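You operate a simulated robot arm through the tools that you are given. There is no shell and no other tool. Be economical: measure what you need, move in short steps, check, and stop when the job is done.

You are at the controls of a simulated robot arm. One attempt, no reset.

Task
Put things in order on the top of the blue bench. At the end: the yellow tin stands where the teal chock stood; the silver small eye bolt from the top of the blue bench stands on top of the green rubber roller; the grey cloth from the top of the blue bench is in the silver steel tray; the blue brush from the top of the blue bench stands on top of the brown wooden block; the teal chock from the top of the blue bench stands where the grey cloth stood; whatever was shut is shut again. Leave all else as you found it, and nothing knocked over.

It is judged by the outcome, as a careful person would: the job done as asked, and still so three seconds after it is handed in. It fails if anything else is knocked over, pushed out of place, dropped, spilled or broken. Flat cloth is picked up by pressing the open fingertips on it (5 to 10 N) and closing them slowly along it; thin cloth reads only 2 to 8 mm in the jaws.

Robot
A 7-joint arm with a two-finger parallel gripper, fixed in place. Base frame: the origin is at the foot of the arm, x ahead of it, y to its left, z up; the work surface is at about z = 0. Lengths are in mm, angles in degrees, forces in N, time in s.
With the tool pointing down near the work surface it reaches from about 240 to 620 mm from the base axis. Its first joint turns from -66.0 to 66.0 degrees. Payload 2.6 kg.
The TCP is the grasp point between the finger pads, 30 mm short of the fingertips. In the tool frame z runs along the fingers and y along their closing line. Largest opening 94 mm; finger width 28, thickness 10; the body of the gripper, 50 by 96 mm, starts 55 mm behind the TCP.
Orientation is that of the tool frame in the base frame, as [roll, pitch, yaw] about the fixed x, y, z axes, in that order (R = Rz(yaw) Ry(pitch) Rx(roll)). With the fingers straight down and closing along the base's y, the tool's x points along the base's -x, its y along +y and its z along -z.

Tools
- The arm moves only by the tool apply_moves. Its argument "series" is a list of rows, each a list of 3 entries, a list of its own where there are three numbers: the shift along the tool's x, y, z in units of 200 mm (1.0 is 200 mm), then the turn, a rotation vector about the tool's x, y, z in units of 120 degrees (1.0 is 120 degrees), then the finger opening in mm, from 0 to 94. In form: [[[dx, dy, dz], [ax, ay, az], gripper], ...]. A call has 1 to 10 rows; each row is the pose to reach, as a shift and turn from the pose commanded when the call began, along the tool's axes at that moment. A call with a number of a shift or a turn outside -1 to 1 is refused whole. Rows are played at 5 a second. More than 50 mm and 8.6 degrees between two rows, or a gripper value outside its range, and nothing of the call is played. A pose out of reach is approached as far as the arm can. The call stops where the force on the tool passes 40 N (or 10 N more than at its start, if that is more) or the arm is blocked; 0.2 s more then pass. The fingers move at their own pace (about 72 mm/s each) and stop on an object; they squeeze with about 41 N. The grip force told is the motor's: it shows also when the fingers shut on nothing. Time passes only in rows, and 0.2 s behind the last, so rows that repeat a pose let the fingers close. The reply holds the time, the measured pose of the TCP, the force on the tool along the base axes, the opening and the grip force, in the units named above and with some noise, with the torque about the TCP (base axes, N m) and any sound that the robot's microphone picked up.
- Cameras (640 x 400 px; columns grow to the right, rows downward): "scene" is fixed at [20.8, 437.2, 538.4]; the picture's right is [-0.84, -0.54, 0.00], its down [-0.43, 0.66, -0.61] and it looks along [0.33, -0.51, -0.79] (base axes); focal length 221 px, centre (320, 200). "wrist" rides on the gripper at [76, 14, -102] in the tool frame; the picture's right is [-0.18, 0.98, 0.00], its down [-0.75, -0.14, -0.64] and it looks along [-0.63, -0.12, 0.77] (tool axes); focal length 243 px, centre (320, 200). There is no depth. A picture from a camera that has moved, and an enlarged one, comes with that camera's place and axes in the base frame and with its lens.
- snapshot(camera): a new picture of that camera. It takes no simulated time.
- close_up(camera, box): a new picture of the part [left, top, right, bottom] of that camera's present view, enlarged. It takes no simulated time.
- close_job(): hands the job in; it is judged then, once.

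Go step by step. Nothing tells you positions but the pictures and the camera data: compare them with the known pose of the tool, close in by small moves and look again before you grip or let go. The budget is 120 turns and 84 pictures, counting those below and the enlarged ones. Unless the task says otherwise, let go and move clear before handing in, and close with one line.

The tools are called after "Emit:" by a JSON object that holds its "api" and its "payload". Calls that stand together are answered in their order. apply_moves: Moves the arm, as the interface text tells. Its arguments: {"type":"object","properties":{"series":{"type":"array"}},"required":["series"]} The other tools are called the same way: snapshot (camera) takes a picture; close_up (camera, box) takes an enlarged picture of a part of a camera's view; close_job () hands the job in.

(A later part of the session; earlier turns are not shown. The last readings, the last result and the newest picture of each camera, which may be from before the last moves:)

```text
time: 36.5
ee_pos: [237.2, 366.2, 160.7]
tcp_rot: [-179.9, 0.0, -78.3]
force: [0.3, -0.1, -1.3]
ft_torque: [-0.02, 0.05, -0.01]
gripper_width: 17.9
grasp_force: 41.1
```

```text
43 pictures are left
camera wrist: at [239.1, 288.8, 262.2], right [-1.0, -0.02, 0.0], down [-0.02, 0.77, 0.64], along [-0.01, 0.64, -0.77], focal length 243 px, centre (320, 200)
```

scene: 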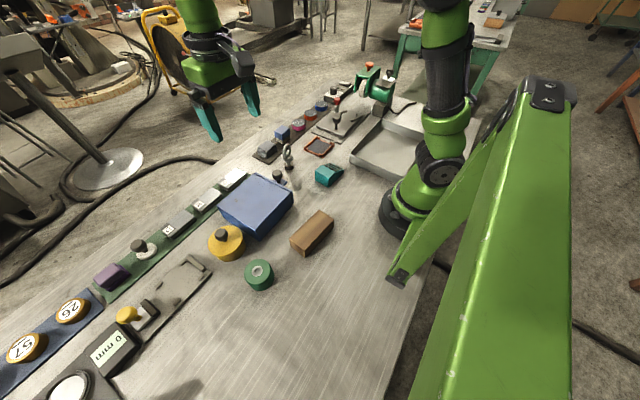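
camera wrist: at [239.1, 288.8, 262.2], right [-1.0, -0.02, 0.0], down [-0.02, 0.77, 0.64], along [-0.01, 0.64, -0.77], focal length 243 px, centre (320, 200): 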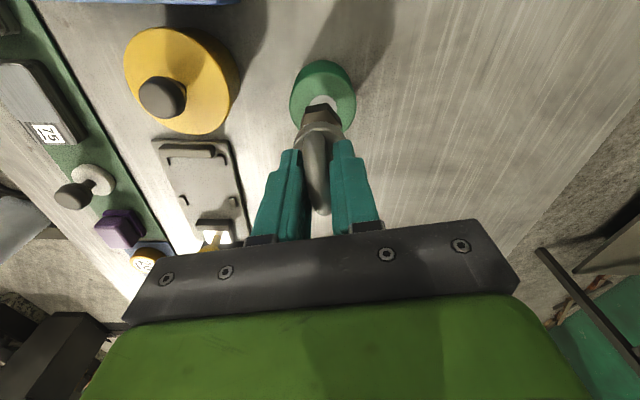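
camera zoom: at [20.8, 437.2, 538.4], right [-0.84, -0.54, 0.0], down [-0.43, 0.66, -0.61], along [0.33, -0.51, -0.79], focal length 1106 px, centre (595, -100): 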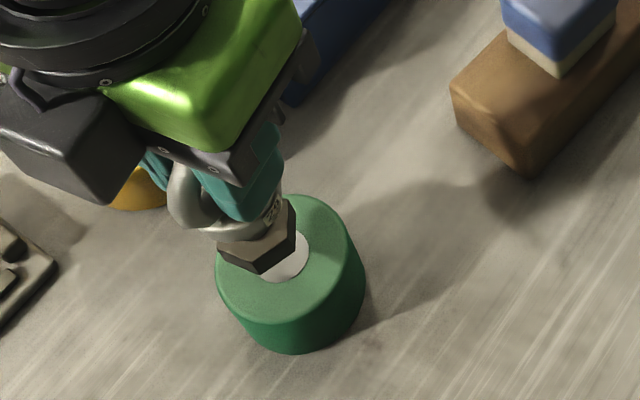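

The bolt is over the roller's ring to within a couple of millimetres. I lower to just above it.

Emit:
{"api": "apply_moves", "payload": {"series": [[[0, 0.008, 0.03], [0, 0, 0], 0], [[0, 0.008, 0.06], [0, 0, 0], 0], [[0, 0.008, 0.085], [0, 0, 0], 0], [[0, 0.008, 0.095], [0, 0, 0], 0], [[0, 0.008, 0.095], [0, 0, 0], 0]]}}

Emit:
{"api": "close_up", "payload": {"camera": "scene", "box": [230, 230, 310, 290]}}

Emit:
{"api": "close_up", "payload": {"camera": "wrist", "box": [260, 30, 380, 150]}}

```text
time: 37.8
ee_pos: [237.3, 365.9, 142.8]
tcp_rot: [-179.9, 0.0, -78.2]
force: [-0.4, -0.5, -1.4]
ft_torque: [-0.02, 0.03, 0.04]
gripper_width: 18.0
grasp_force: 41.1
```

```text
6.67 times, centred on (270, 260) of scene
camera zoom: at [20.8, 437.2, 538.4], right [-0.84, -0.54, 0.0], down [-0.43, 0.66, -0.61], along [0.33, -0.51, -0.79], focal length 1474 px, centre (653, -200)
```

zoom: 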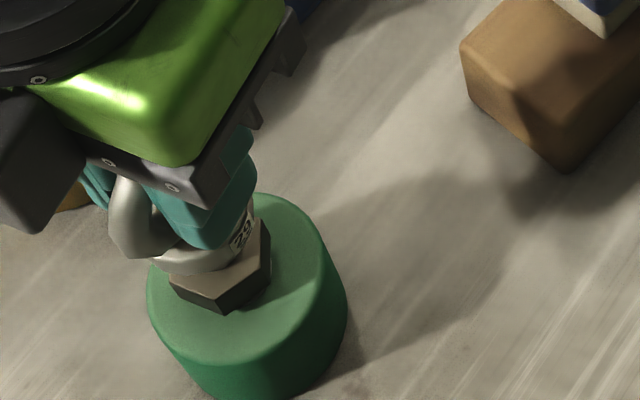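

```text
3.33 times, centred on (320, 90) of wrist
camera zoom: at [239.0, 287.1, 243.0], right [-1.0, -0.02, 0.0], down [-0.02, 0.77, 0.64], along [-0.01, 0.64, -0.77], focal length 809 px, centre (320, 567)
```

zoom: 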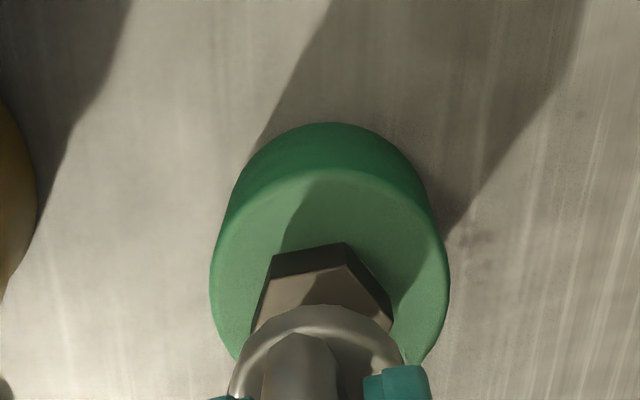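

Both views agree the bolt is within a few millimetres of the roller's centre. I'll nudge by 2 mm and settle in small steps.

Emit:
{"api": "apply_moves", "payload": {"series": [[[0.008, 0.012, 0.0], [0, 0, 0], 0], [[0.008, 0.012, 0.01], [0, 0, 0], 0], [[0.008, 0.012, 0.02], [0, 0, 0], 0], [[0.008, 0.012, 0.03], [0, 0, 0], 0], [[0.008, 0.012, 0.04], [0, 0, 0], 0], [[0.008, 0.012, 0.05], [0, 0, 0], 0], [[0.008, 0.012, 0.06], [0, 0, 0], 0]]}}

Emit:
{"api": "close_up", "payload": {"camera": "scene", "box": [230, 230, 310, 290]}}

```text
time: 39.4
ee_pos: [235.1, 363.1, 131.3]
tcp_rot: [-179.5, 0.4, -78.2]
force: [-4.8, 0.9, 37.5]
ft_torque: [0.17, 0.46, 0.02]
gripper_width: 17.6
grasp_force: 41.0
```

```text
6.67 times, centred on (270, 260) of scene
camera zoom: at [20.7, 437.0, 538.6], right [-0.84, -0.54, 0.0], down [-0.43, 0.66, -0.61], along [0.33, -0.51, -0.79], focal length 1474 px, centre (653, -200)
```

zoom: 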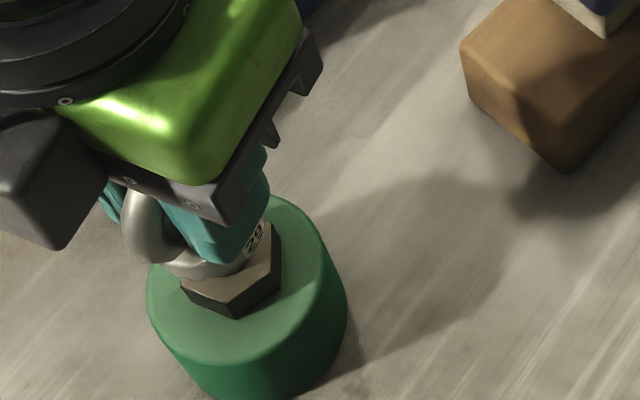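

Contact made with 37 N. I ease up slightly to unload before releasing.

Emit:
{"api": "apply_moves", "payload": {"series": [[[0, 0, -0.006], [0, 0, 0], 0], [[0, 0, -0.009], [0, 0, 0], 0], [[0, 0, -0.009], [0, 0, 0], 0]]}}

```text
time: 40.1
ee_pos: [235.1, 364.0, 132.8]
tcp_rot: [-179.6, 0.1, -78.2]
force: [-4.0, 13.6, 14.7]
ft_torque: [1.21, 0.41, -0.07]
gripper_width: 17.9
grasp_force: 40.8
```

Emit:
{"api": "apply_moves", "payload": {"series": [[[0, 0, -0.004], [0, 0, 0], 0], [[0, 0, -0.007], [0, 0, 0], 0], [[0, 0, -0.007], [0, 0, 0], 0]]}}

Emit:
{"api": "close_up", "payload": {"camera": "wrist", "box": [240, 30, 400, 230]}}

```text
time: 41.0
ee_pos: [235.2, 360.5, 131.6]
tcp_rot: [-179.8, -0.2, -78.3]
force: [1.0, 0.0, 11.8]
ft_torque: [-0.04, 0.03, -0.04]
gripper_width: 18.2
grasp_force: 40.9
```

```text
2.00 times, centred on (320, 130) of wrist
camera zoom: at [237.0, 283.6, 233.4], right [-1.0, -0.02, 0.0], down [-0.02, 0.77, 0.64], along [-0.01, 0.64, -0.77], focal length 485 px, centre (320, 340)
```

zoom: 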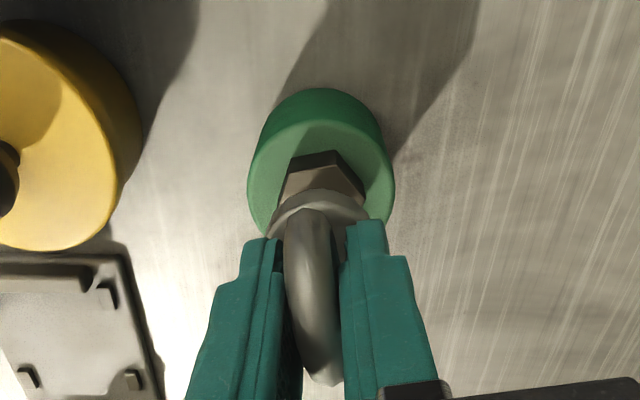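

The bolt has settled flat with the torques near zero. I'll open and rise straight up.

Emit:
{"api": "apply_moves", "payload": {"series": [[[0, 0, 0], [0, 0, 0], 22], [[0, 0, 0], [0, 0, 0], 30], [[0, 0, 0], [0, 0, 0], 45], [[0, 0, 0], [0, 0, 0], 56], [[0, 0, -0.06], [0, 0, 0], 56], [[0, 0, -0.2], [0, 0, 0], 56], [[0, 0, -0.4], [0, 0, 0], 56], [[0, 0, -0.5], [0, 0, 0], 56]]}}

Emit:
{"api": "snapshot", "payload": {"camera": "scene"}}

Emit:
{"api": "snapshot", "payload": {"camera": "wrist"}}

```text
time: 42.8
ee_pos: [235.1, 364.1, 236.3]
tcp_rot: [-179.9, -0.1, -78.2]
force: [-0.5, 0.1, -0.1]
ft_torque: [-0.01, -0.01, 0.0]
gripper_width: 56.1
grasp_force: 0.1
```

```text
38 pictures are left
```

scene: 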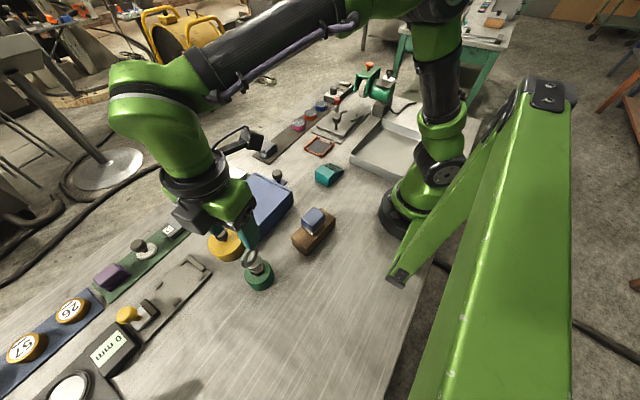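

```text
37 pictures are left
camera wrist: at [237.1, 285.8, 337.8], right [-1.0, -0.02, 0.0], down [-0.02, 0.77, 0.64], along [-0.01, 0.64, -0.77], focal length 243 px, centre (320, 200)
```

wrist: 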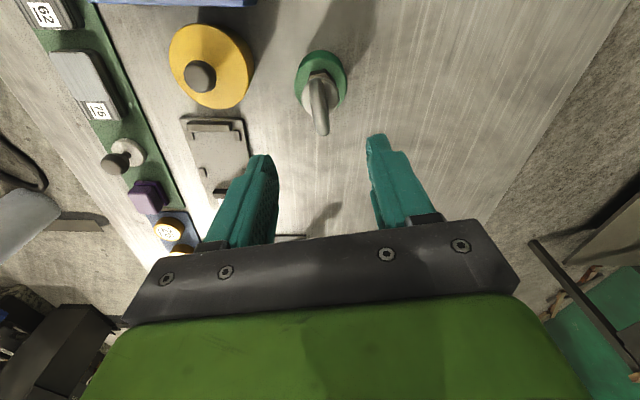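

The eye bolt stands upright on the roller. Next is the grey cloth; I'll travel there at height and square the gripper.

Emit:
{"api": "apply_moves", "payload": {"series": [[[0.2, -0.095, 0], [0, 0, 0.06], 80], [[0.4, -0.19, 0], [0, 0, 0.12], 80], [[0.6, -0.287, 0], [0, 0, 0.19], 80], [[0.8, -0.38, 0], [0, 0, 0.26], 80], [[1.0, -0.478, 0], [0, 0, 0.33], 80], [[1.0, -0.478, 0], [0, 0, 0.35], 80]]}}

Emit:
{"api": "apply_moves", "payload": {"series": [[[0.06, -0.14, 0], [0, 0, 0.065], 84], [[0.12, -0.28, 0], [0, 0, 0.13], 84], [[0.18, -0.42, 0], [0, 0, 0.195], 84], [[0.24, -0.56, 0], [0, 0, 0.26], 84], [[0.3, -0.7, 0], [0, 0, 0.325], 84], [[0.36, -0.85, 0.05], [0, 0, 0.39], 84], [[0.41, -0.96, 0.2], [0, 0, 0.45], 84], [[0.42, -0.98, 0.35], [0, 0, 0.5], 84], [[0.42, -0.98, 0.4], [0, 0, 0.5], 84]]}}

Emit:
{"api": "snapshot", "payload": {"camera": "wrist"}}

```text
time: 44.1
ee_pos: [368.9, 185.2, 233.0]
tcp_rot: [-179.9, 0.3, -120.4]
force: [0.6, 0.4, 0.0]
ft_torque: [0.01, 0.0, 0.03]
gripper_width: 80.1
grasp_force: 0.1
```

```text
time: 46.1
ee_pos: [497.6, 14.9, 153.0]
tcp_rot: [179.8, 0.2, 179.7]
force: [0.1, -0.8, 0.6]
ft_torque: [0.0, 0.03, -0.03]
gripper_width: 84.1
grasp_force: 0.0
```

```text
36 pictures are left
camera wrist: at [421.8, 29.3, 253.7], right [0.19, 0.98, 0.0], down [0.75, -0.15, 0.64], along [0.63, -0.12, -0.77], focal length 243 px, centre (320, 200)
```

wrist: 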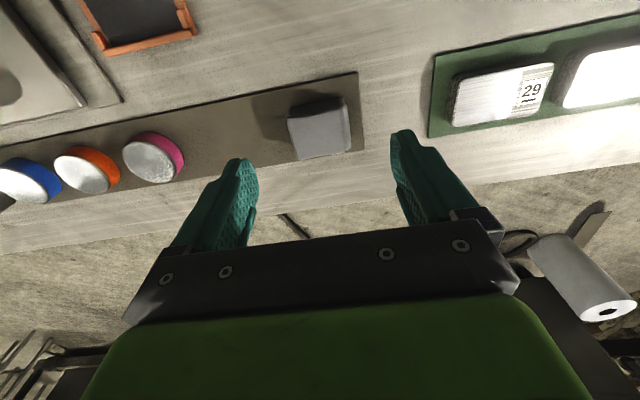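

The cloth stack is centred at about (520, 11), roughly 52 mm wide. I'll descend over it and close.

Emit:
{"api": "apply_moves", "payload": {"series": [[[-0.06, -0.01, 0.1], [0, 0, 0], 84], [[-0.112, -0.02, 0.3], [0, 0, 0], 84], [[-0.112, -0.02, 0.48], [0, 0, 0], 84], [[-0.112, -0.02, 0.56], [0, 0, 0], 84], [[-0.112, -0.02, 0.585], [0, 0, 0], 84], [[-0.112, -0.02, 0.585], [0, 0, 0], 84]]}}

Emit:
{"api": "apply_moves", "payload": {"series": [[[0, 0, 0], [0, 0, 0], 64], [[0, 0, 0], [0, 0, 0], 54], [[0, 0, 0], [0, 0, 0], 46], [[0, 0, 0], [0, 0, 0], 38], [[0, 0, 0], [0, 0, 0], 20], [[0, 0, 0], [0, 0, 0], 0], [[0, 0, 0], [0, 0, 0], 0]]}}

Emit:
{"api": "close_up", "payload": {"camera": "wrist", "box": [200, 80, 440, 260]}}

Emit:
{"api": "close_up", "payload": {"camera": "scene", "box": [220, 90, 320, 180]}}

```text
time: 47.5
ee_pos: [517.7, 11.2, 38.4]
tcp_rot: [179.9, 0.2, 179.8]
force: [-0.2, -0.4, -0.6]
ft_torque: [0.04, 0.0, -0.05]
gripper_width: 84.2
grasp_force: 0.1
```

```text
time: 49.1
ee_pos: [517.1, 10.9, 37.6]
tcp_rot: [180.0, 0.2, 179.8]
force: [0.4, -1.2, 0.3]
ft_torque: [0.03, 0.01, -0.04]
gripper_width: 65.4
grasp_force: 41.3
```

```text
2.22 times, centred on (320, 170) of wrist
camera zoom: at [441.8, 24.7, 139.5], right [0.19, 0.98, 0.0], down [0.75, -0.15, 0.64], along [0.63, -0.12, -0.76], focal length 539 px, centre (320, 267)
```

zoom: 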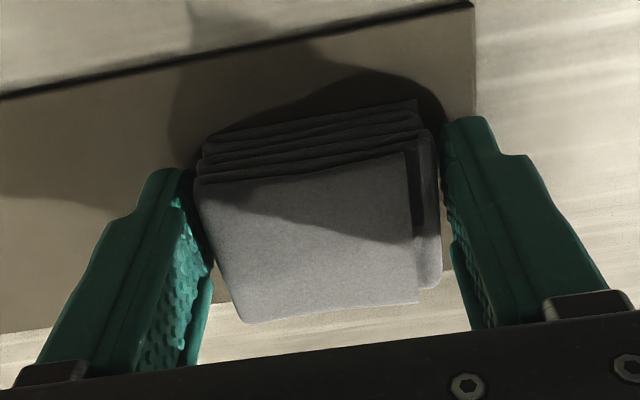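

```text
4.44 times, centred on (270, 135) of scene
camera zoom: at [20.8, 437.2, 538.4], right [-0.84, -0.54, 0.0], down [-0.43, 0.66, -0.61], along [0.33, -0.51, -0.79], focal length 983 px, centre (542, 489)
```

zoom: 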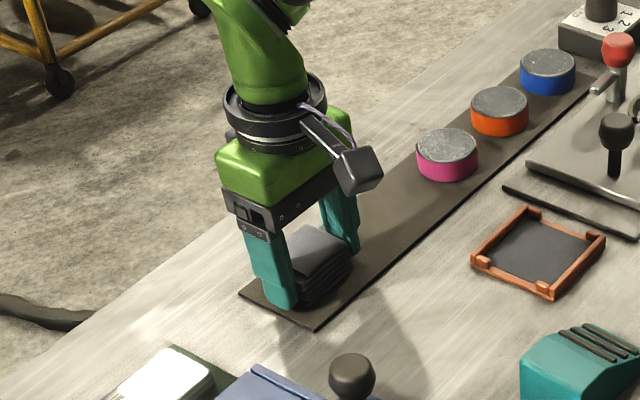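

Gripped at 65 mm. Lifting slowly and checking.

Emit:
{"api": "apply_moves", "payload": {"series": [[[0, 0, -0.015], [0, 0, 0], 0], [[0, 0, -0.03], [0, 0, 0], 0], [[0, 0, -0.05], [0, 0, 0], 0], [[0, 0, -0.08], [0, 0, 0], 0], [[0, 0, -0.13], [0, 0, 0], 0], [[0, 0, -0.2], [0, 0, 0], 0], [[0, 0, -0.3], [0, 0, 0], 0], [[0, 0, -0.4], [0, 0, 0], 0]]}}

Emit:
{"api": "close_up", "payload": {"camera": "scene", "box": [220, 60, 460, 200]}}

```text
time: 51.0
ee_pos: [519.4, 13.0, 117.4]
tcp_rot: [-180.0, 0.2, 179.8]
force: [-0.6, 1.0, -0.7]
ft_torque: [0.0, 0.02, 0.02]
gripper_width: 65.2
grasp_force: 41.5
```

```text
2.67 times, centred on (340, 130) of scene
camera zoom: at [20.8, 437.2, 538.4], right [-0.84, -0.54, 0.0], down [-0.43, 0.66, -0.61], along [0.33, -0.51, -0.79], focal length 590 px, centre (267, 387)
```

zoom: 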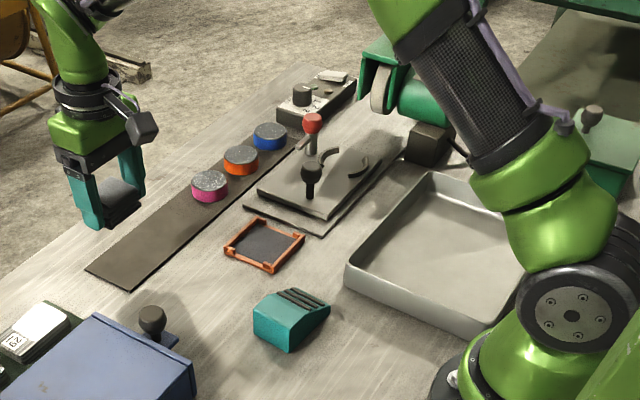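

The cloth is held and the tray spans about x 66–250, y −361 to −105. I'll carry it toward (175, −215) inside the tray.

Emit:
{"api": "apply_moves", "payload": {"series": [[[0.03, -0.02, -0.1], [0, 0, 0], 0], [[0.12, -0.08, -0.2], [0, 0, 0], 0], [[0.23, -0.15, -0.27], [0, 0, 0], 0], [[0.35, -0.23, -0.27], [0, 0, 0], 0], [[0.47, -0.31, -0.27], [0, 0, 0], 0], [[0.59, -0.39, -0.27], [0, 0, 0], 0], [[0.71, -0.47, -0.27], [0, 0, 0], 0], [[0.82, -0.54, -0.27], [0, 0, 0], 0], [[0.9, -0.6, -0.27], [0, 0, 0], 0]]}}

Emit:
{"api": "apply_moves", "payload": {"series": [[[0.06, -0.04, 0], [0, 0, 0], 0], [[0.16, -0.1, 0], [0, 0, 0], 0], [[0.28, -0.18, 0], [0, 0, 0], 0], [[0.4, -0.26, 0], [0, 0, 0], 0], [[0.52, -0.34, 0], [0, 0, 0], 0], [[0.64, -0.43, 0], [0, 0, 0], 0], [[0.74, -0.49, 0], [0, 0, 0], 0], [[0.82, -0.54, 0], [0, 0, 0], 0], [[0.82, -0.54, 0], [0, 0, 0], 0]]}}

Emit:
{"api": "snapshot", "payload": {"camera": "scene"}}

Emit:
{"api": "snapshot", "payload": {"camera": "wrist"}}

```text
time: 53.0
ee_pos: [336.4, -108.5, 173.0]
tcp_rot: [179.8, 0.2, 179.9]
force: [0.4, 0.0, -0.5]
ft_torque: [-0.02, 0.01, -0.02]
gripper_width: 65.1
grasp_force: 41.0
```

```text
time: 55.0
ee_pos: [172.1, -214.3, 169.6]
tcp_rot: [179.9, 0.2, 179.8]
force: [0.4, -0.7, -1.3]
ft_torque: [-0.02, 0.0, -0.01]
gripper_width: 65.5
grasp_force: 40.8
```

```text
32 pictures are left
```

scene: 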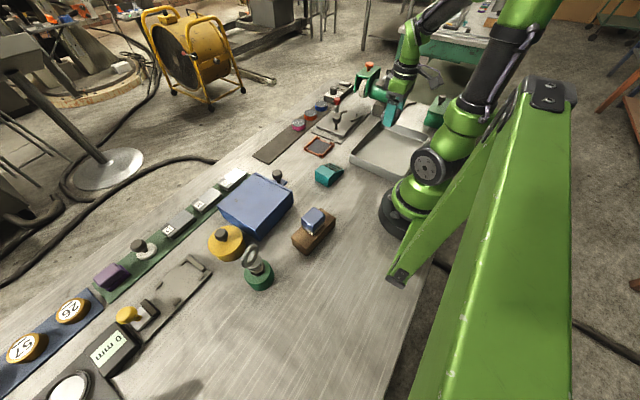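

```text
31 pictures are left
camera wrist: at [96.1, -201.0, 270.7], right [0.19, 0.98, 0.0], down [0.75, -0.15, 0.64], along [0.63, -0.12, -0.76], focal length 243 px, centre (320, 200)
```

wrist: 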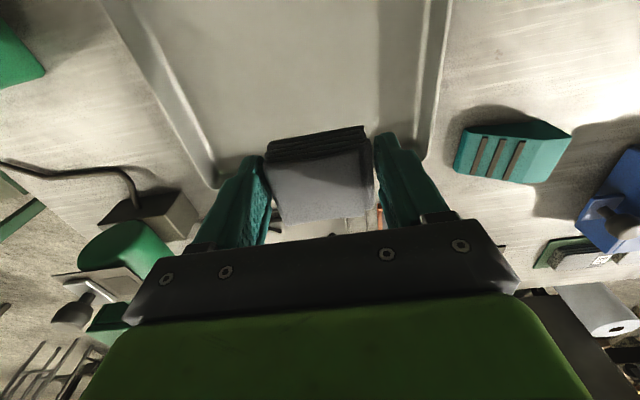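

The cloth is over the tray interior with ample margins. Lowering.

Emit:
{"api": "apply_moves", "payload": {"series": [[[0, 0, 0.08], [0, 0, 0], 0], [[0, 0, 0.2], [0, 0, 0], 0], [[0, 0, 0.32], [0, 0, 0], 0], [[0, 0, 0.44], [0, 0, 0], 0], [[0, 0, 0.54], [0, 0, 0], 0], [[0, 0, 0.59], [0, 0, 0], 0], [[0, 0, 0.61], [0, 0, 0], 0], [[0, 0, 0.63], [0, 0, 0], 0], [[0, 0, 0.64], [0, 0, 0], 0], [[0, 0, 0.65], [0, 0, 0], 0]]}}

Emit:
{"api": "snapshot", "payload": {"camera": "wrist"}}

```text
time: 57.1
ee_pos: [173.9, -214.1, 39.2]
tcp_rot: [179.9, 0.2, 179.8]
force: [-0.2, -0.3, -0.6]
ft_torque: [0.01, 0.06, -0.04]
gripper_width: 64.9
grasp_force: 41.1
```

```text
30 pictures are left
camera wrist: at [97.8, -200.4, 140.3], right [0.19, 0.98, 0.0], down [0.75, -0.15, 0.64], along [0.63, -0.12, -0.76], focal length 243 px, centre (320, 200)
```

wrist: 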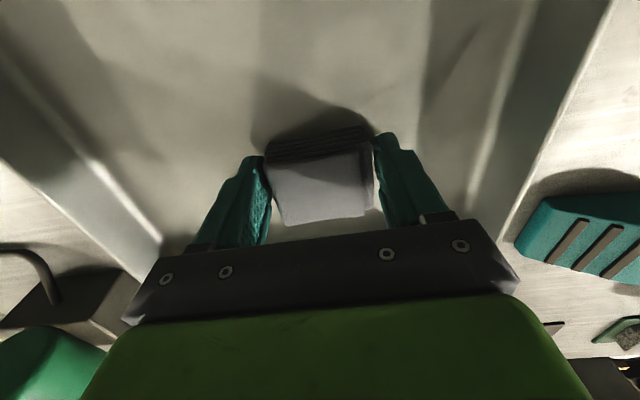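

Just above the tray floor; lowering a millimetre at a time.

Emit:
{"api": "apply_moves", "payload": {"series": [[[0, 0, 0.006], [0, 0, 0], 0], [[0, 0, 0.012], [0, 0, 0], 0], [[0, 0, 0.017], [0, 0, 0], 0], [[0, 0, 0.017], [0, 0, 0], 0]]}}

```text
time: 57.7
ee_pos: [173.4, -215.0, 38.8]
tcp_rot: [179.9, 0.4, 179.7]
force: [-3.1, 1.0, 13.5]
ft_torque: [0.5, 0.07, 0.11]
gripper_width: 65.0
grasp_force: 40.9
stopped in row 2: the force on the tool passed its limit (the readings are from after the stop); the commanded pose is now the measured one
```

Contact at the tray floor. I release and rise straight up.

Emit:
{"api": "apply_moves", "payload": {"series": [[[0, 0, 0], [0, 0, 0], 70], [[0, 0, 0], [0, 0, 0], 82], [[0, 0, 0], [0, 0, 0], 86], [[0, 0, -0.08], [0, 0, 0], 86], [[0, 0, -0.25], [0, 0, 0], 86], [[0, 0, -0.45], [0, 0, 0], 86], [[0, 0, -0.65], [0, 0, 0], 86], [[0, 0, -0.7], [0, 0, 0], 86]]}}

Emit:
{"api": "snapshot", "payload": {"camera": "wrist"}}

```text
time: 59.5
ee_pos: [172.0, -215.7, 176.8]
tcp_rot: [179.8, 0.2, 179.7]
force: [-0.4, -1.1, 0.9]
ft_torque: [0.0, 0.03, 0.01]
gripper_width: 86.0
grasp_force: 0.0
```

```text
29 pictures are left
camera wrist: at [96.6, -200.2, 278.6], right [0.19, 0.98, 0.0], down [0.75, -0.15, 0.65], along [0.63, -0.12, -0.76], focal length 243 px, centre (320, 200)
```

wrist: 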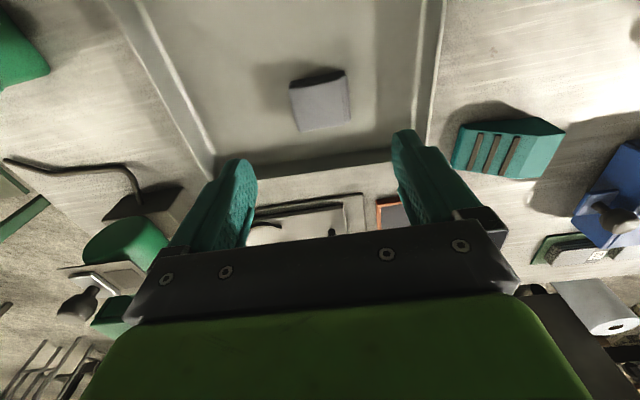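

The cloth lies in the tray. Now I go above the teal chock (about (279, −17)) for a look.

Emit:
{"api": "apply_moves", "payload": {"series": [[[-0.08, 0.2, -0.05], [0, 0, 0], 90], [[-0.17, 0.4, -0.1], [0, 0, 0], 90], [[-0.25, 0.6, -0.15], [0, 0, 0], 90], [[-0.33, 0.8, -0.15], [0, 0, 0], 90], [[-0.41, 0.99, -0.15], [0, 0, 0], 90], [[-0.41, 0.99, -0.15], [0, 0, 0], 90]]}}

Emit:
{"api": "close_up", "payload": {"camera": "wrist", "box": [200, 20, 440, 180]}}

Emit:
{"api": "close_up", "payload": {"camera": "scene", "box": [300, 140, 370, 200]}}

```text
time: 60.9
ee_pos: [257.9, -16.2, 207.7]
tcp_rot: [179.9, 0.3, 179.7]
force: [0.5, 0.0, -0.3]
ft_torque: [0.0, 0.04, 0.06]
gripper_width: 89.9
grasp_force: 0.1
```

```text
2.50 times, centred on (320, 100) of wrist
camera zoom: at [181.3, -2.5, 309.5], right [0.19, 0.98, 0.0], down [0.75, -0.15, 0.65], along [0.63, -0.12, -0.76], focal length 606 px, centre (320, 450)
```

zoom: 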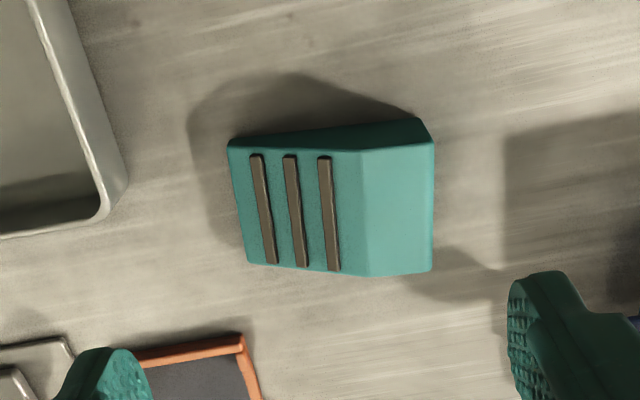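

```text
6.67 times, centred on (335, 170) of scene
camera zoom: at [20.8, 437.2, 538.4], right [-0.84, -0.54, 0.0], down [-0.43, 0.66, -0.61], along [0.33, -0.51, -0.79], focal length 1474 px, centre (220, 400)
```

zoom: 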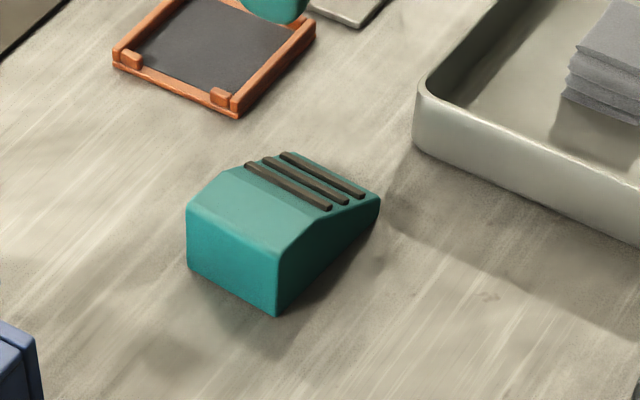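

The chock is a wedge: high end to +y, about 86×56 mm, centred at (275, −14), long axis tilted about 6°. I'll turn the gripper to close across its width.

Emit:
{"api": "apply_moves", "payload": {"series": [[[-0.01, 0.007, 0], [0, 0, -0.07], 90], [[-0.02, 0.014, 0], [0, 0, -0.14], 90], [[-0.03, 0.02, 0], [0, 0, -0.21], 90], [[-0.04, 0.03, 0], [0, 0, -0.28], 90], [[-0.05, 0.035, 0], [0, 0, -0.35], 90], [[-0.06, 0.04, 0], [0, 0, -0.42], 90], [[-0.07, 0.05, 0], [0, 0, -0.49], 90], [[-0.08, 0.06, 0.05], [0, 0, -0.56], 90], [[-0.093, 0.066, 0.15], [0, 0, -0.63], 90], [[-0.093, 0.066, 0.3], [0, 0, -0.698], 90]]}}

Emit:
{"api": "snapshot", "payload": {"camera": "wrist"}}

```text
time: 63.1
ee_pos: [277.8, -5.0, 147.3]
tcp_rot: [-179.7, 0.1, -96.3]
force: [0.2, -0.7, 0.2]
ft_torque: [-0.04, -0.04, -0.01]
gripper_width: 89.8
grasp_force: 0.1
```

```text
26 pictures are left
camera wrist: at [254.2, -78.9, 249.4], right [-0.96, 0.29, -0.01], down [0.22, 0.73, 0.64], along [0.19, 0.62, -0.76], focal length 243 px, centre (320, 200)
```

wrist: 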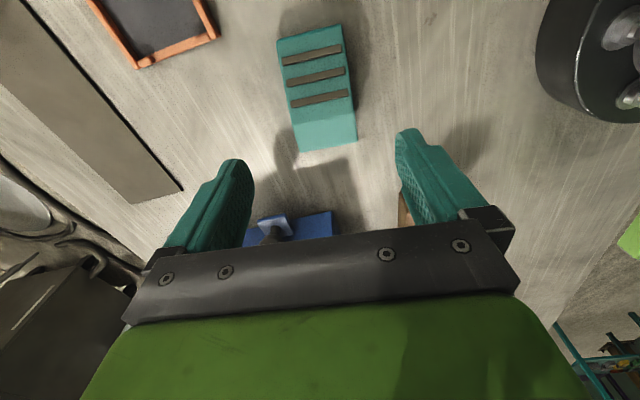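

The chock is centred between the fingers. Descending and gripping.

Emit:
{"api": "apply_moves", "payload": {"series": [[[0, 0, 0.2], [0, 0, 0], 90], [[0, 0, 0.4], [0, 0, 0], 90], [[0, 0, 0.52], [0, 0, 0], 90], [[0, 0, 0.56], [0, 0, 0], 90], [[0, 0, 0.56], [0, 0, 0], 90]]}}

Emit:
{"api": "apply_moves", "payload": {"series": [[[0, 0, 0], [0, 0, 0], 74], [[0, 0, 0], [0, 0, 0], 64], [[0, 0, 0], [0, 0, 0], 56], [[0, 0, 0], [0, 0, 0], 48], [[0, 0, 0], [0, 0, 0], 20], [[0, 0, 0], [0, 0, 0], 0], [[0, 0, 0], [0, 0, 0], 0], [[0, 0, -0.015], [0, 0, 0], 0], [[0, 0, -0.04], [0, 0, 0], 0], [[0, 0, -0.08], [0, 0, 0], 0]]}}

Emit:
{"api": "close_up", "payload": {"camera": "scene", "box": [280, 120, 400, 210]}}

```text
time: 64.3
ee_pos: [275.1, -4.6, 36.1]
tcp_rot: [-179.8, 0.1, -96.6]
force: [-0.6, -0.2, 0.3]
ft_torque: [-0.01, 0.0, 0.01]
gripper_width: 90.2
grasp_force: 0.1
```

```text
time: 66.5
ee_pos: [276.2, -3.4, 51.5]
tcp_rot: [-179.6, 0.2, -96.5]
force: [0.4, -0.9, -1.4]
ft_torque: [-0.03, 0.02, 0.0]
gripper_width: 60.4
grasp_force: 41.1
```

```text
4.44 times, centred on (340, 165) of scene
camera zoom: at [20.8, 437.2, 538.4], right [-0.84, -0.54, 0.0], down [-0.43, 0.66, -0.61], along [0.33, -0.51, -0.79], focal length 983 px, centre (231, 356)
```

zoom: 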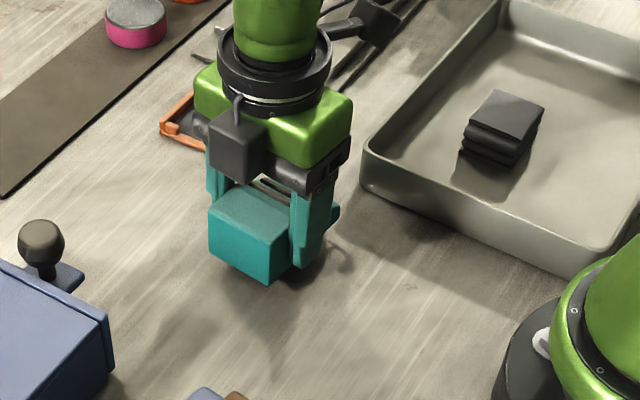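

The chock is held at 60 mm. I'll lift and carry it to the cloth's old spot, squaring it to the strip on the way.

Emit:
{"api": "apply_moves", "payload": {"series": [[[0, 0, -0.08], [0, 0, 0], 0], [[0, 0, -0.18], [0, 0, 0], 0], [[0, 0, -0.28], [0, 0, 0], 0], [[-0.01, -0.05, -0.36], [0, 0, 0], 0], [[-0.035, -0.16, -0.4], [0, 0, 0], 0], [[-0.06, -0.28, -0.4], [0, 0, 0], 0], [[-0.085, -0.4, -0.4], [0, 0, 0], 0], [[-0.11, -0.52, -0.4], [0, 0, 0], 0], [[-0.135, -0.64, -0.4], [0, 0, 0], 0], [[-0.16, -0.74, -0.4], [0, 0, 0], 0]]}}

Emit:
{"api": "apply_moves", "payload": {"series": [[[-0.015, -0.07, 0], [0, 0, -0.01], 0], [[-0.04, -0.18, 0], [0, 0, -0.03], 0], [[-0.065, -0.3, 0], [0, 0, -0.054], 0], [[-0.085, -0.4, 0], [0, 0, -0.054], 0], [[-0.097, -0.454, 0], [0, 0, -0.054], 0], [[-0.097, -0.454, 0.12], [0, 0, -0.054], 0], [[-0.097, -0.454, 0.24], [0, 0, -0.054], 0], [[-0.097, -0.454, 0.3], [0, 0, -0.054], 0], [[-0.097, -0.454, 0.3], [0, 0, -0.054], 0]]}}

Emit:
{"api": "close_up", "payload": {"camera": "scene", "box": [210, 90, 330, 190]}}

Emit:
{"api": "snapshot", "payload": {"camera": "wrist"}}

```text
time: 68.7
ee_pos: [430.2, 8.8, 134.7]
tcp_rot: [-179.7, 0.1, -96.6]
force: [-0.4, 0.2, -2.0]
ft_torque: [0.05, -0.01, -0.01]
gripper_width: 59.8
grasp_force: 40.7
```

```text
time: 70.7
ee_pos: [518.2, 18.3, 76.4]
tcp_rot: [-179.7, 0.1, -90.1]
force: [0.5, 0.3, -1.7]
ft_torque: [0.02, -0.01, -0.03]
gripper_width: 59.8
grasp_force: 41.3
```

```text
4.00 times, centred on (270, 140) of scene
camera zoom: at [20.8, 437.2, 538.4], right [-0.84, -0.54, 0.0], down [-0.43, 0.66, -0.61], along [0.33, -0.51, -0.79], focal length 884 px, centre (520, 440)
```

zoom: 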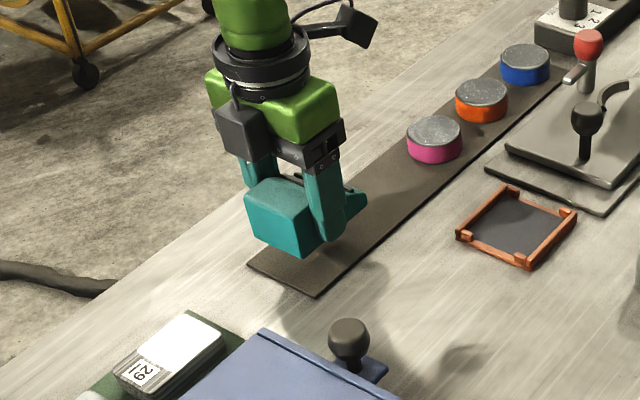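

```text
23 pictures are left
camera wrist: at [504.0, -58.4, 176.3], right [-0.98, 0.19, 0.0], down [0.14, 0.75, 0.64], along [0.12, 0.63, -0.77], focal length 243 px, centre (320, 200)
```

wrist: 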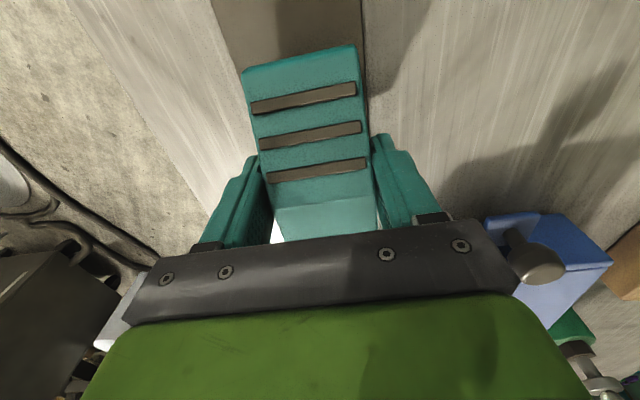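

The chock is aligned over the strip. Lowering to contact.

Emit:
{"api": "apply_moves", "payload": {"series": [[[-0.01, 0, 0.06], [0, 0, 0], 0], [[-0.01, 0, 0.12], [0, 0, 0], 0], [[-0.01, 0, 0.15], [0, 0, 0], 0], [[-0.01, 0, 0.165], [0, 0, 0], 0], [[-0.01, 0, 0.173], [0, 0, 0], 0], [[-0.01, 0, 0.18], [0, 0, 0], 0], [[-0.01, 0, 0.187], [0, 0, 0], 0], [[-0.01, 0, 0.194], [0, 0, 0], 0]]}}

```text
time: 72.4
ee_pos: [519.7, 20.9, 41.6]
tcp_rot: [-179.6, 0.1, -90.2]
force: [-2.1, -0.5, 3.9]
ft_torque: [0.01, -0.03, 0.02]
gripper_width: 59.5
grasp_force: 41.3
stopped in row 8: the force on the tool passed its limit (the readings are from after the stop); the commanded pose is now the measured one
```

Contact. Releasing and rising.

Emit:
{"api": "apply_moves", "payload": {"series": [[[0, 0, 0], [0, 0, 0], 64], [[0, 0, 0], [0, 0, 0], 76], [[0, 0, 0], [0, 0, 0], 86], [[0, 0, 0], [0, 0, 0], 90], [[0, 0, -0.08], [0, 0, 0], 90], [[0, 0, -0.25], [0, 0, 0], 90], [[0, 0, -0.45], [0, 0, 0], 90], [[0, 0, -0.65], [0, 0, 0], 90]]}}

Emit:
{"api": "close_up", "payload": {"camera": "scene", "box": [210, 90, 330, 190]}}

Emit:
{"api": "close_up", "payload": {"camera": "scene", "box": [190, 210, 290, 300]}}

```text
time: 74.2
ee_pos: [520.8, 20.7, 168.3]
tcp_rot: [-179.8, 0.1, -90.3]
force: [0.6, 0.5, 0.7]
ft_torque: [0.01, -0.01, 0.0]
gripper_width: 90.2
grasp_force: 0.0
```

```text
4.00 times, centred on (270, 140) of scene
camera zoom: at [20.8, 437.2, 538.4], right [-0.84, -0.54, 0.0], down [-0.43, 0.66, -0.61], along [0.33, -0.51, -0.79], focal length 884 px, centre (520, 440)
```

zoom: 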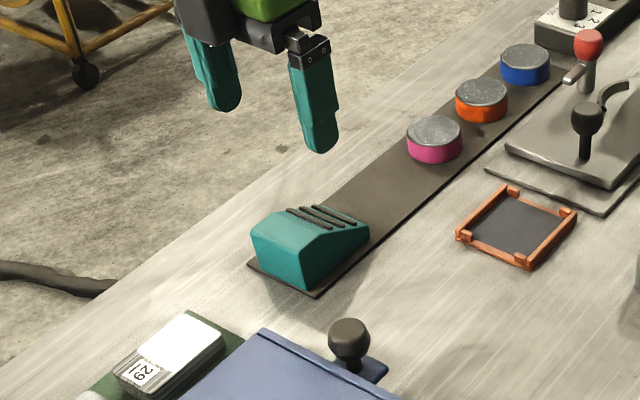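

```text
4.44 times, centred on (240, 255) of scene
camera zoom: at [20.8, 437.2, 538.4], right [-0.84, -0.54, 0.0], down [-0.43, 0.66, -0.61], along [0.33, -0.51, -0.79], focal length 983 px, centre (676, -44)
```

zoom: 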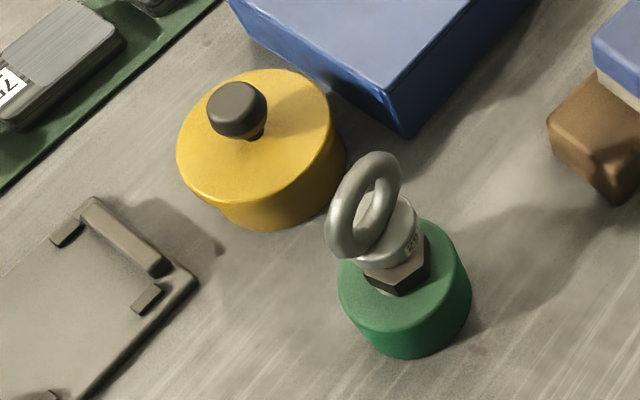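

The chock stands in place. Now the yellow tin near (361, 348): it is almost as wide as the gripper's opening, so I'll look at it closely before deciding how to grip.

Emit:
{"api": "apply_moves", "payload": {"series": [[[-0.15, 0.08, -0.05], [0, 0, 0.06], 80], [[-0.3, 0.16, -0.12], [0, 0, 0.12], 80], [[-0.45, 0.25, -0.2], [0, 0, 0.18], 80], [[-0.6, 0.33, -0.25], [0, 0, 0.24], 80], [[-0.75, 0.42, -0.25], [0, 0, 0.3], 80], [[-0.9, 0.5, -0.25], [0, 0, 0.35], 80]]}}

Emit:
{"api": "apply_moves", "payload": {"series": [[[-0.04, 0.14, 0], [0, 0, 0.065], 80], [[-0.08, 0.28, 0], [0, 0, 0.13], 80], [[-0.12, 0.42, 0], [0, 0, 0.195], 80], [[-0.16, 0.56, 0], [0, 0, 0.26], 80], [[-0.2, 0.7, 0], [0, 0, 0.33], 80], [[-0.238, 0.83, 0], [0, 0, 0.4], 80], [[-0.238, 0.83, 0], [0, 0, 0.4], 80]]}}

Emit:
{"api": "snapshot", "payload": {"camera": "wrist"}}

```text
time: 75.6
ee_pos: [418.0, 201.4, 219.9]
tcp_rot: [-179.9, 0.3, -132.3]
force: [-0.2, 0.2, -0.4]
ft_torque: [0.02, -0.02, -0.01]
gripper_width: 80.1
grasp_force: 0.0
```

```text
time: 77.2
ee_pos: [327.5, 350.5, 221.1]
tcp_rot: [179.9, 0.3, 179.7]
force: [-0.3, -0.6, 0.2]
ft_torque: [-0.04, 0.0, 0.02]
gripper_width: 80.0
grasp_force: 0.2
```

```text
20 pictures are left
camera wrist: at [251.7, 364.1, 322.5], right [0.19, 0.98, 0.0], down [0.75, -0.15, 0.65], along [0.63, -0.12, -0.76], focal length 243 px, centre (320, 200)
```

wrist: 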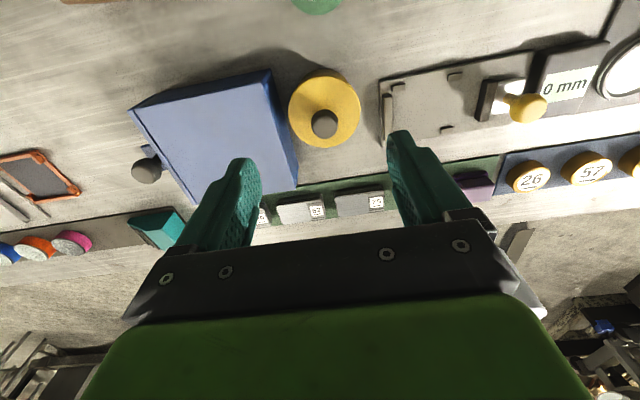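

I zoom in on the tin to judge its size, lid and knob.

Emit:
{"api": "close_up", "payload": {"camera": "wrist", "box": [270, 50, 380, 160]}}

Emit:
{"api": "close_up", "payload": {"camera": "scene", "box": [200, 215, 250, 270]}}

```text
3.64 times, centred on (325, 105) of wrist
camera zoom: at [251.7, 364.1, 322.5], right [0.19, 0.98, 0.0], down [0.75, -0.15, 0.65], along [0.63, -0.12, -0.76], focal length 882 px, centre (302, 546)
```

zoom: 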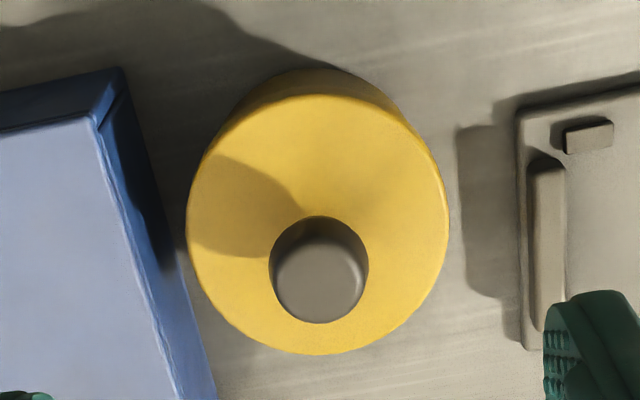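

```text
7.27 times, centred on (225, 242) of scene
camera zoom: at [20.8, 437.2, 538.4], right [-0.84, -0.54, 0.0], down [-0.43, 0.66, -0.61], along [0.33, -0.51, -0.79], focal length 1608 px, centre (1011, -109)
```

zoom: 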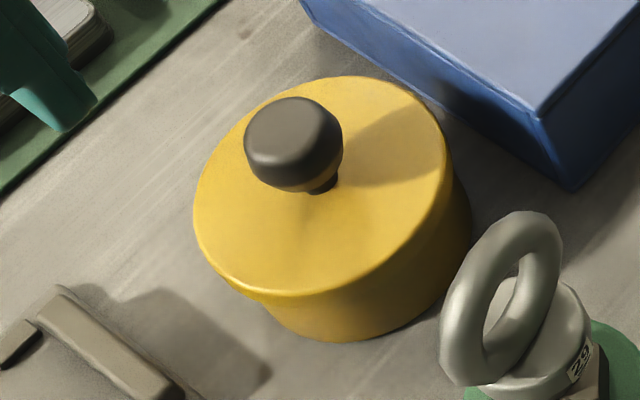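

The tin looks about 85 mm wide with a 29 mm knob on a neck at about (356, 350), and the blue box is too close for gripping around the body along y. I'll approach the knob and test-lift gently.

Emit:
{"api": "apply_moves", "payload": {"series": [[[-0.07, 0, 0.05], [0, 0, 0], 50], [[-0.142, 0, 0.2], [0, 0, 0], 50], [[-0.142, 0, 0.38], [0, 0, 0], 50], [[-0.142, 0, 0.52], [0, 0, 0], 50], [[-0.142, 0, 0.58], [0, 0, 0], 50], [[-0.142, 0, 0.58], [0, 0, 0], 50]]}}

Emit:
{"api": "close_up", "payload": {"camera": "wrist", "box": [200, 50, 440, 230]}}

Emit:
{"api": "close_up", "payload": {"camera": "scene", "box": [190, 200, 260, 270]}}

```text
time: 78.6
ee_pos: [354.8, 348.0, 104.4]
tcp_rot: [180.0, 0.2, 179.8]
force: [0.2, 0.0, -0.4]
ft_torque: [0.01, 0.0, 0.0]
gripper_width: 50.0
grasp_force: 0.0
```

```text
2.22 times, centred on (320, 140) of wrist
camera zoom: at [279.5, 362.4, 205.7], right [0.19, 0.98, 0.0], down [0.75, -0.14, 0.65], along [0.63, -0.12, -0.76], focal length 539 px, centre (320, 333)
```

zoom: 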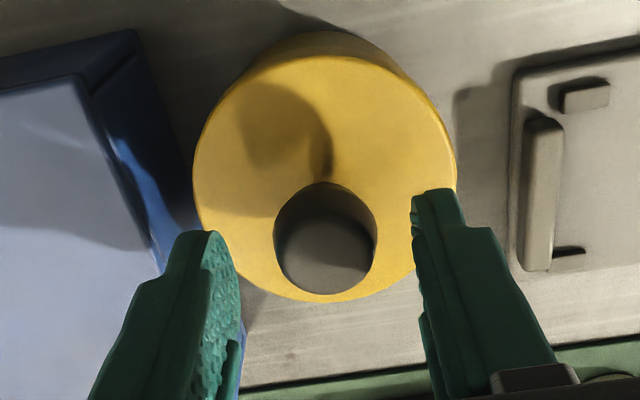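

```text
5.71 times, centred on (225, 235) of scene
camera zoom: at [20.8, 437.2, 538.4], right [-0.84, -0.54, 0.0], down [-0.43, 0.66, -0.61], along [0.33, -0.51, -0.79], focal length 1263 px, centre (863, 0)
```

zoom: 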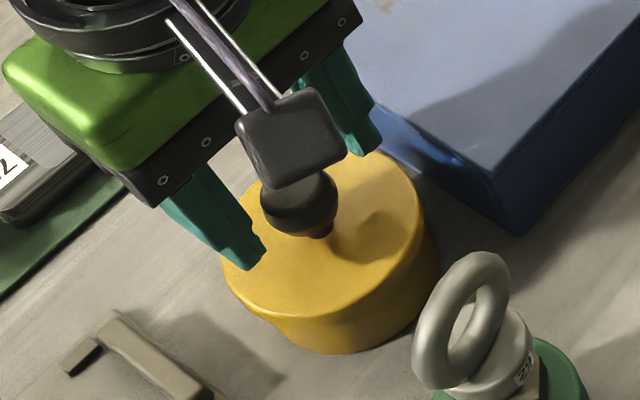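

The knob lies between the fingers, a few millimetres ahead in x. I shift slightly and descend to near the tin's top.

Emit:
{"api": "apply_moves", "payload": {"series": [[[-0.015, 0.008, 0.03], [0, 0, 0], 50], [[-0.015, 0.008, 0.06], [0, 0, 0], 50], [[-0.015, 0.008, 0.09], [0, 0, 0], 50], [[-0.015, 0.008, 0.09], [0, 0, 0], 50]]}}

Emit:
{"api": "close_up", "payload": {"camera": "wrist", "box": [200, 50, 440, 230]}}

Emit:
{"api": "close_up", "payload": {"camera": "scene", "box": [190, 200, 260, 270]}}

```text
time: 79.6
ee_pos: [361.0, 348.6, 86.7]
tcp_rot: [179.9, 0.4, 179.8]
force: [0.5, 0.2, 0.0]
ft_torque: [0.01, 0.01, -0.01]
gripper_width: 50.0
grasp_force: 0.0
```

```text
2.22 times, centred on (320, 140) of wrist
camera zoom: at [283.6, 363.1, 187.4], right [0.19, 0.98, 0.0], down [0.75, -0.14, 0.65], along [0.63, -0.12, -0.76], focal length 539 px, centre (320, 333)
```

zoom: 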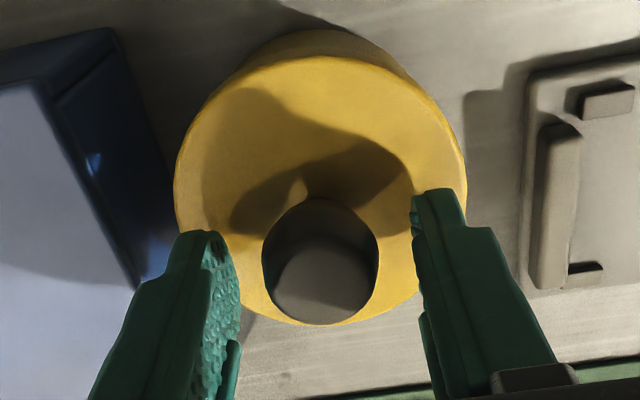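

```text
5.71 times, centred on (225, 235) of scene
camera zoom: at [20.8, 437.2, 538.4], right [-0.84, -0.54, 0.0], down [-0.43, 0.66, -0.61], along [0.33, -0.51, -0.79], focal length 1263 px, centre (863, 0)
```

zoom: 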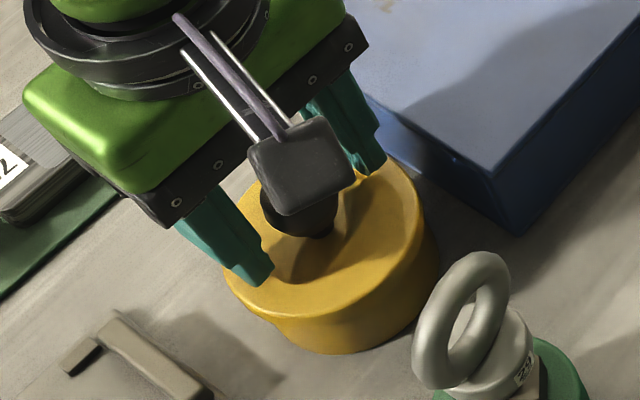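

Centred. I go 4 mm lower and close on the knob.

Emit:
{"api": "apply_moves", "payload": {"series": [[[0, 0, 0.012], [0, 0, 0], 50], [[0, 0, 0.022], [0, 0, 0], 50], [[0, 0, 0.022], [0, 0, 0], 40], [[0, 0, 0.022], [0, 0, 0], 34], [[0, 0, 0.022], [0, 0, 0], 28], [[0, 0, 0.022], [0, 0, 0], 20], [[0, 0, 0.022], [0, 0, 0], 0], [[0, 0, 0.022], [0, 0, 0], 0], [[0, 0, 0.022], [0, 0, 0], 0]]}}

Emit:
{"api": "apply_moves", "payload": {"series": [[[0, 0, -0.01], [0, 0, 0], 0], [[0, 0, -0.02], [0, 0, 0], 0], [[0, 0, -0.03], [0, 0, 0], 0], [[0, 0, -0.04], [0, 0, 0], 0], [[0, 0, -0.04], [0, 0, 0], 0]]}}

Emit:
{"api": "close_up", "payload": {"camera": "scene", "box": [190, 200, 260, 270]}}

```text
time: 81.6
ee_pos: [360.0, 349.4, 81.1]
tcp_rot: [179.9, 0.4, 179.8]
force: [-0.4, 0.2, -0.6]
ft_torque: [0.03, -0.03, -0.03]
gripper_width: 29.8
grasp_force: 41.3
heard: snap
```

```text
time: 82.8
ee_pos: [359.6, 349.5, 89.4]
tcp_rot: [179.9, 0.3, 179.8]
force: [0.1, -0.2, -0.6]
ft_torque: [-0.02, -0.02, -0.02]
gripper_width: 29.7
grasp_force: 41.1
```

```text
5.71 times, centred on (225, 235) of scene
camera zoom: at [20.8, 437.2, 538.4], right [-0.84, -0.54, 0.0], down [-0.43, 0.66, -0.61], along [0.33, -0.51, -0.79], focal length 1263 px, centre (863, 0)
```

zoom: 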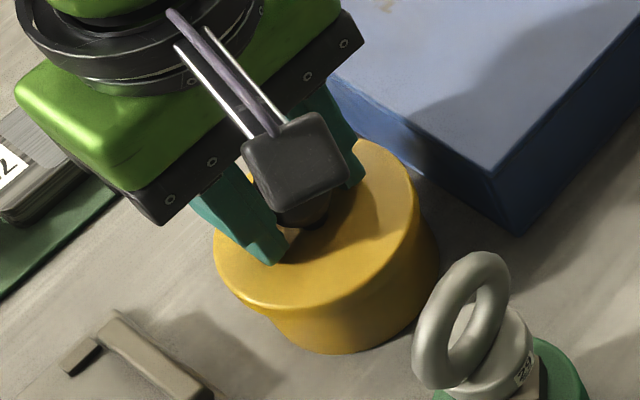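

The lid is lifting off while the body stays (a snap was heard), so the tin must be held by its body. I'll put the lid straight back down and press it shut.

Emit:
{"api": "apply_moves", "payload": {"series": [[[0, 0, 0.01], [0, 0, 0], 0], [[0, 0, 0.02], [0, 0, 0], 0], [[0, 0, 0.03], [0, 0, 0], 0], [[0, 0, 0.04], [0, 0, 0], 0], [[0, 0, 0.044], [0, 0, 0], 0], [[0, 0, 0.05], [0, 0, 0], 0], [[0, 0, 0.055], [0, 0, 0], 0], [[0, 0, 0.06], [0, 0, 0], 0]]}}

Emit:
{"api": "close_up", "payload": {"camera": "scene", "box": [190, 200, 260, 270]}}

```text
time: 84.6
ee_pos: [358.8, 351.3, 81.3]
tcp_rot: [179.7, 0.5, 179.7]
force: [-0.2, -0.6, 1.8]
ft_torque: [0.05, 0.02, 0.01]
gripper_width: 29.9
grasp_force: 40.8
stopped in row 8: the force on the tool passed its limit (the readings are from after the stop); the commanded pose is now the measured one
```

```text
5.71 times, centred on (225, 235) of scene
camera zoom: at [20.8, 437.2, 538.4], right [-0.84, -0.54, 0.0], down [-0.43, 0.66, -0.61], along [0.33, -0.51, -0.79], focal length 1263 px, centre (863, 0)
```

zoom: 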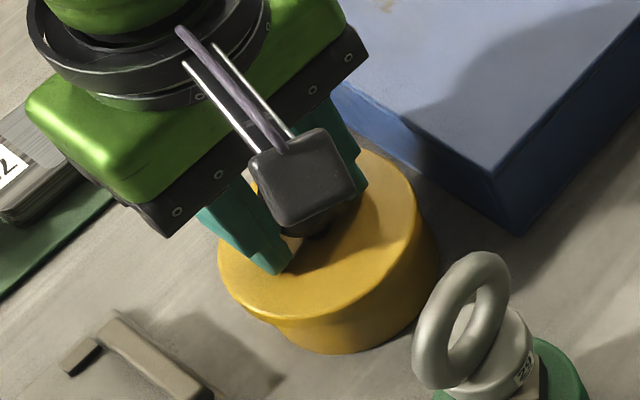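

Pressed to 40 N but no closing click was heard. I'll realign to the original position and press again.

Emit:
{"api": "apply_moves", "payload": {"series": [[[-0.006, -0.009, -0.004], [0, 0, 0], 0], [[-0.006, -0.009, -0.004], [0, 0, 0], 0], [[-0.006, -0.009, 0.005], [0, 0, 0], 0], [[-0.006, -0.009, 0.012], [0, 0, 0], 0], [[-0.006, -0.009, 0.016], [0, 0, 0], 0], [[-0.006, -0.009, 0.02], [0, 0, 0], 0], [[-0.006, -0.009, 0.024], [0, 0, 0], 0]]}}

Emit:
{"api": "close_up", "payload": {"camera": "scene", "box": [190, 200, 260, 270]}}

```text
time: 85.8
ee_pos: [361.4, 348.9, 82.1]
tcp_rot: [179.4, 0.5, 179.5]
force: [-1.6, -0.7, 4.0]
ft_torque: [-0.02, -0.02, 0.0]
gripper_width: 29.7
grasp_force: 40.8
stopped in row 6: the force on the tool passed its limit (the readings are from after the stop); the commanded pose is now the measured one
```

```text
5.71 times, centred on (225, 235) of scene
camera zoom: at [20.8, 437.2, 538.4], right [-0.84, -0.54, 0.0], down [-0.43, 0.66, -0.61], along [0.33, -0.51, -0.79], focal length 1263 px, centre (863, 0)
```

zoom: 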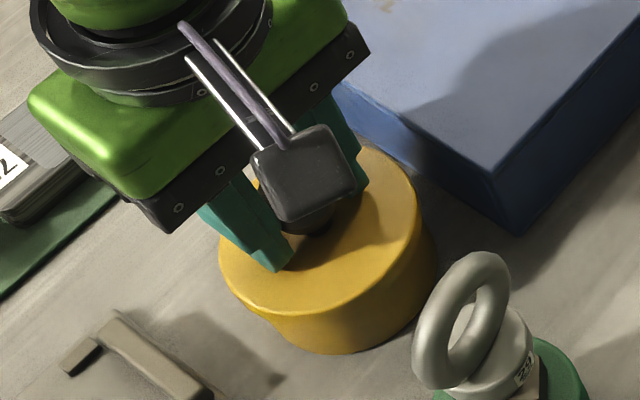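

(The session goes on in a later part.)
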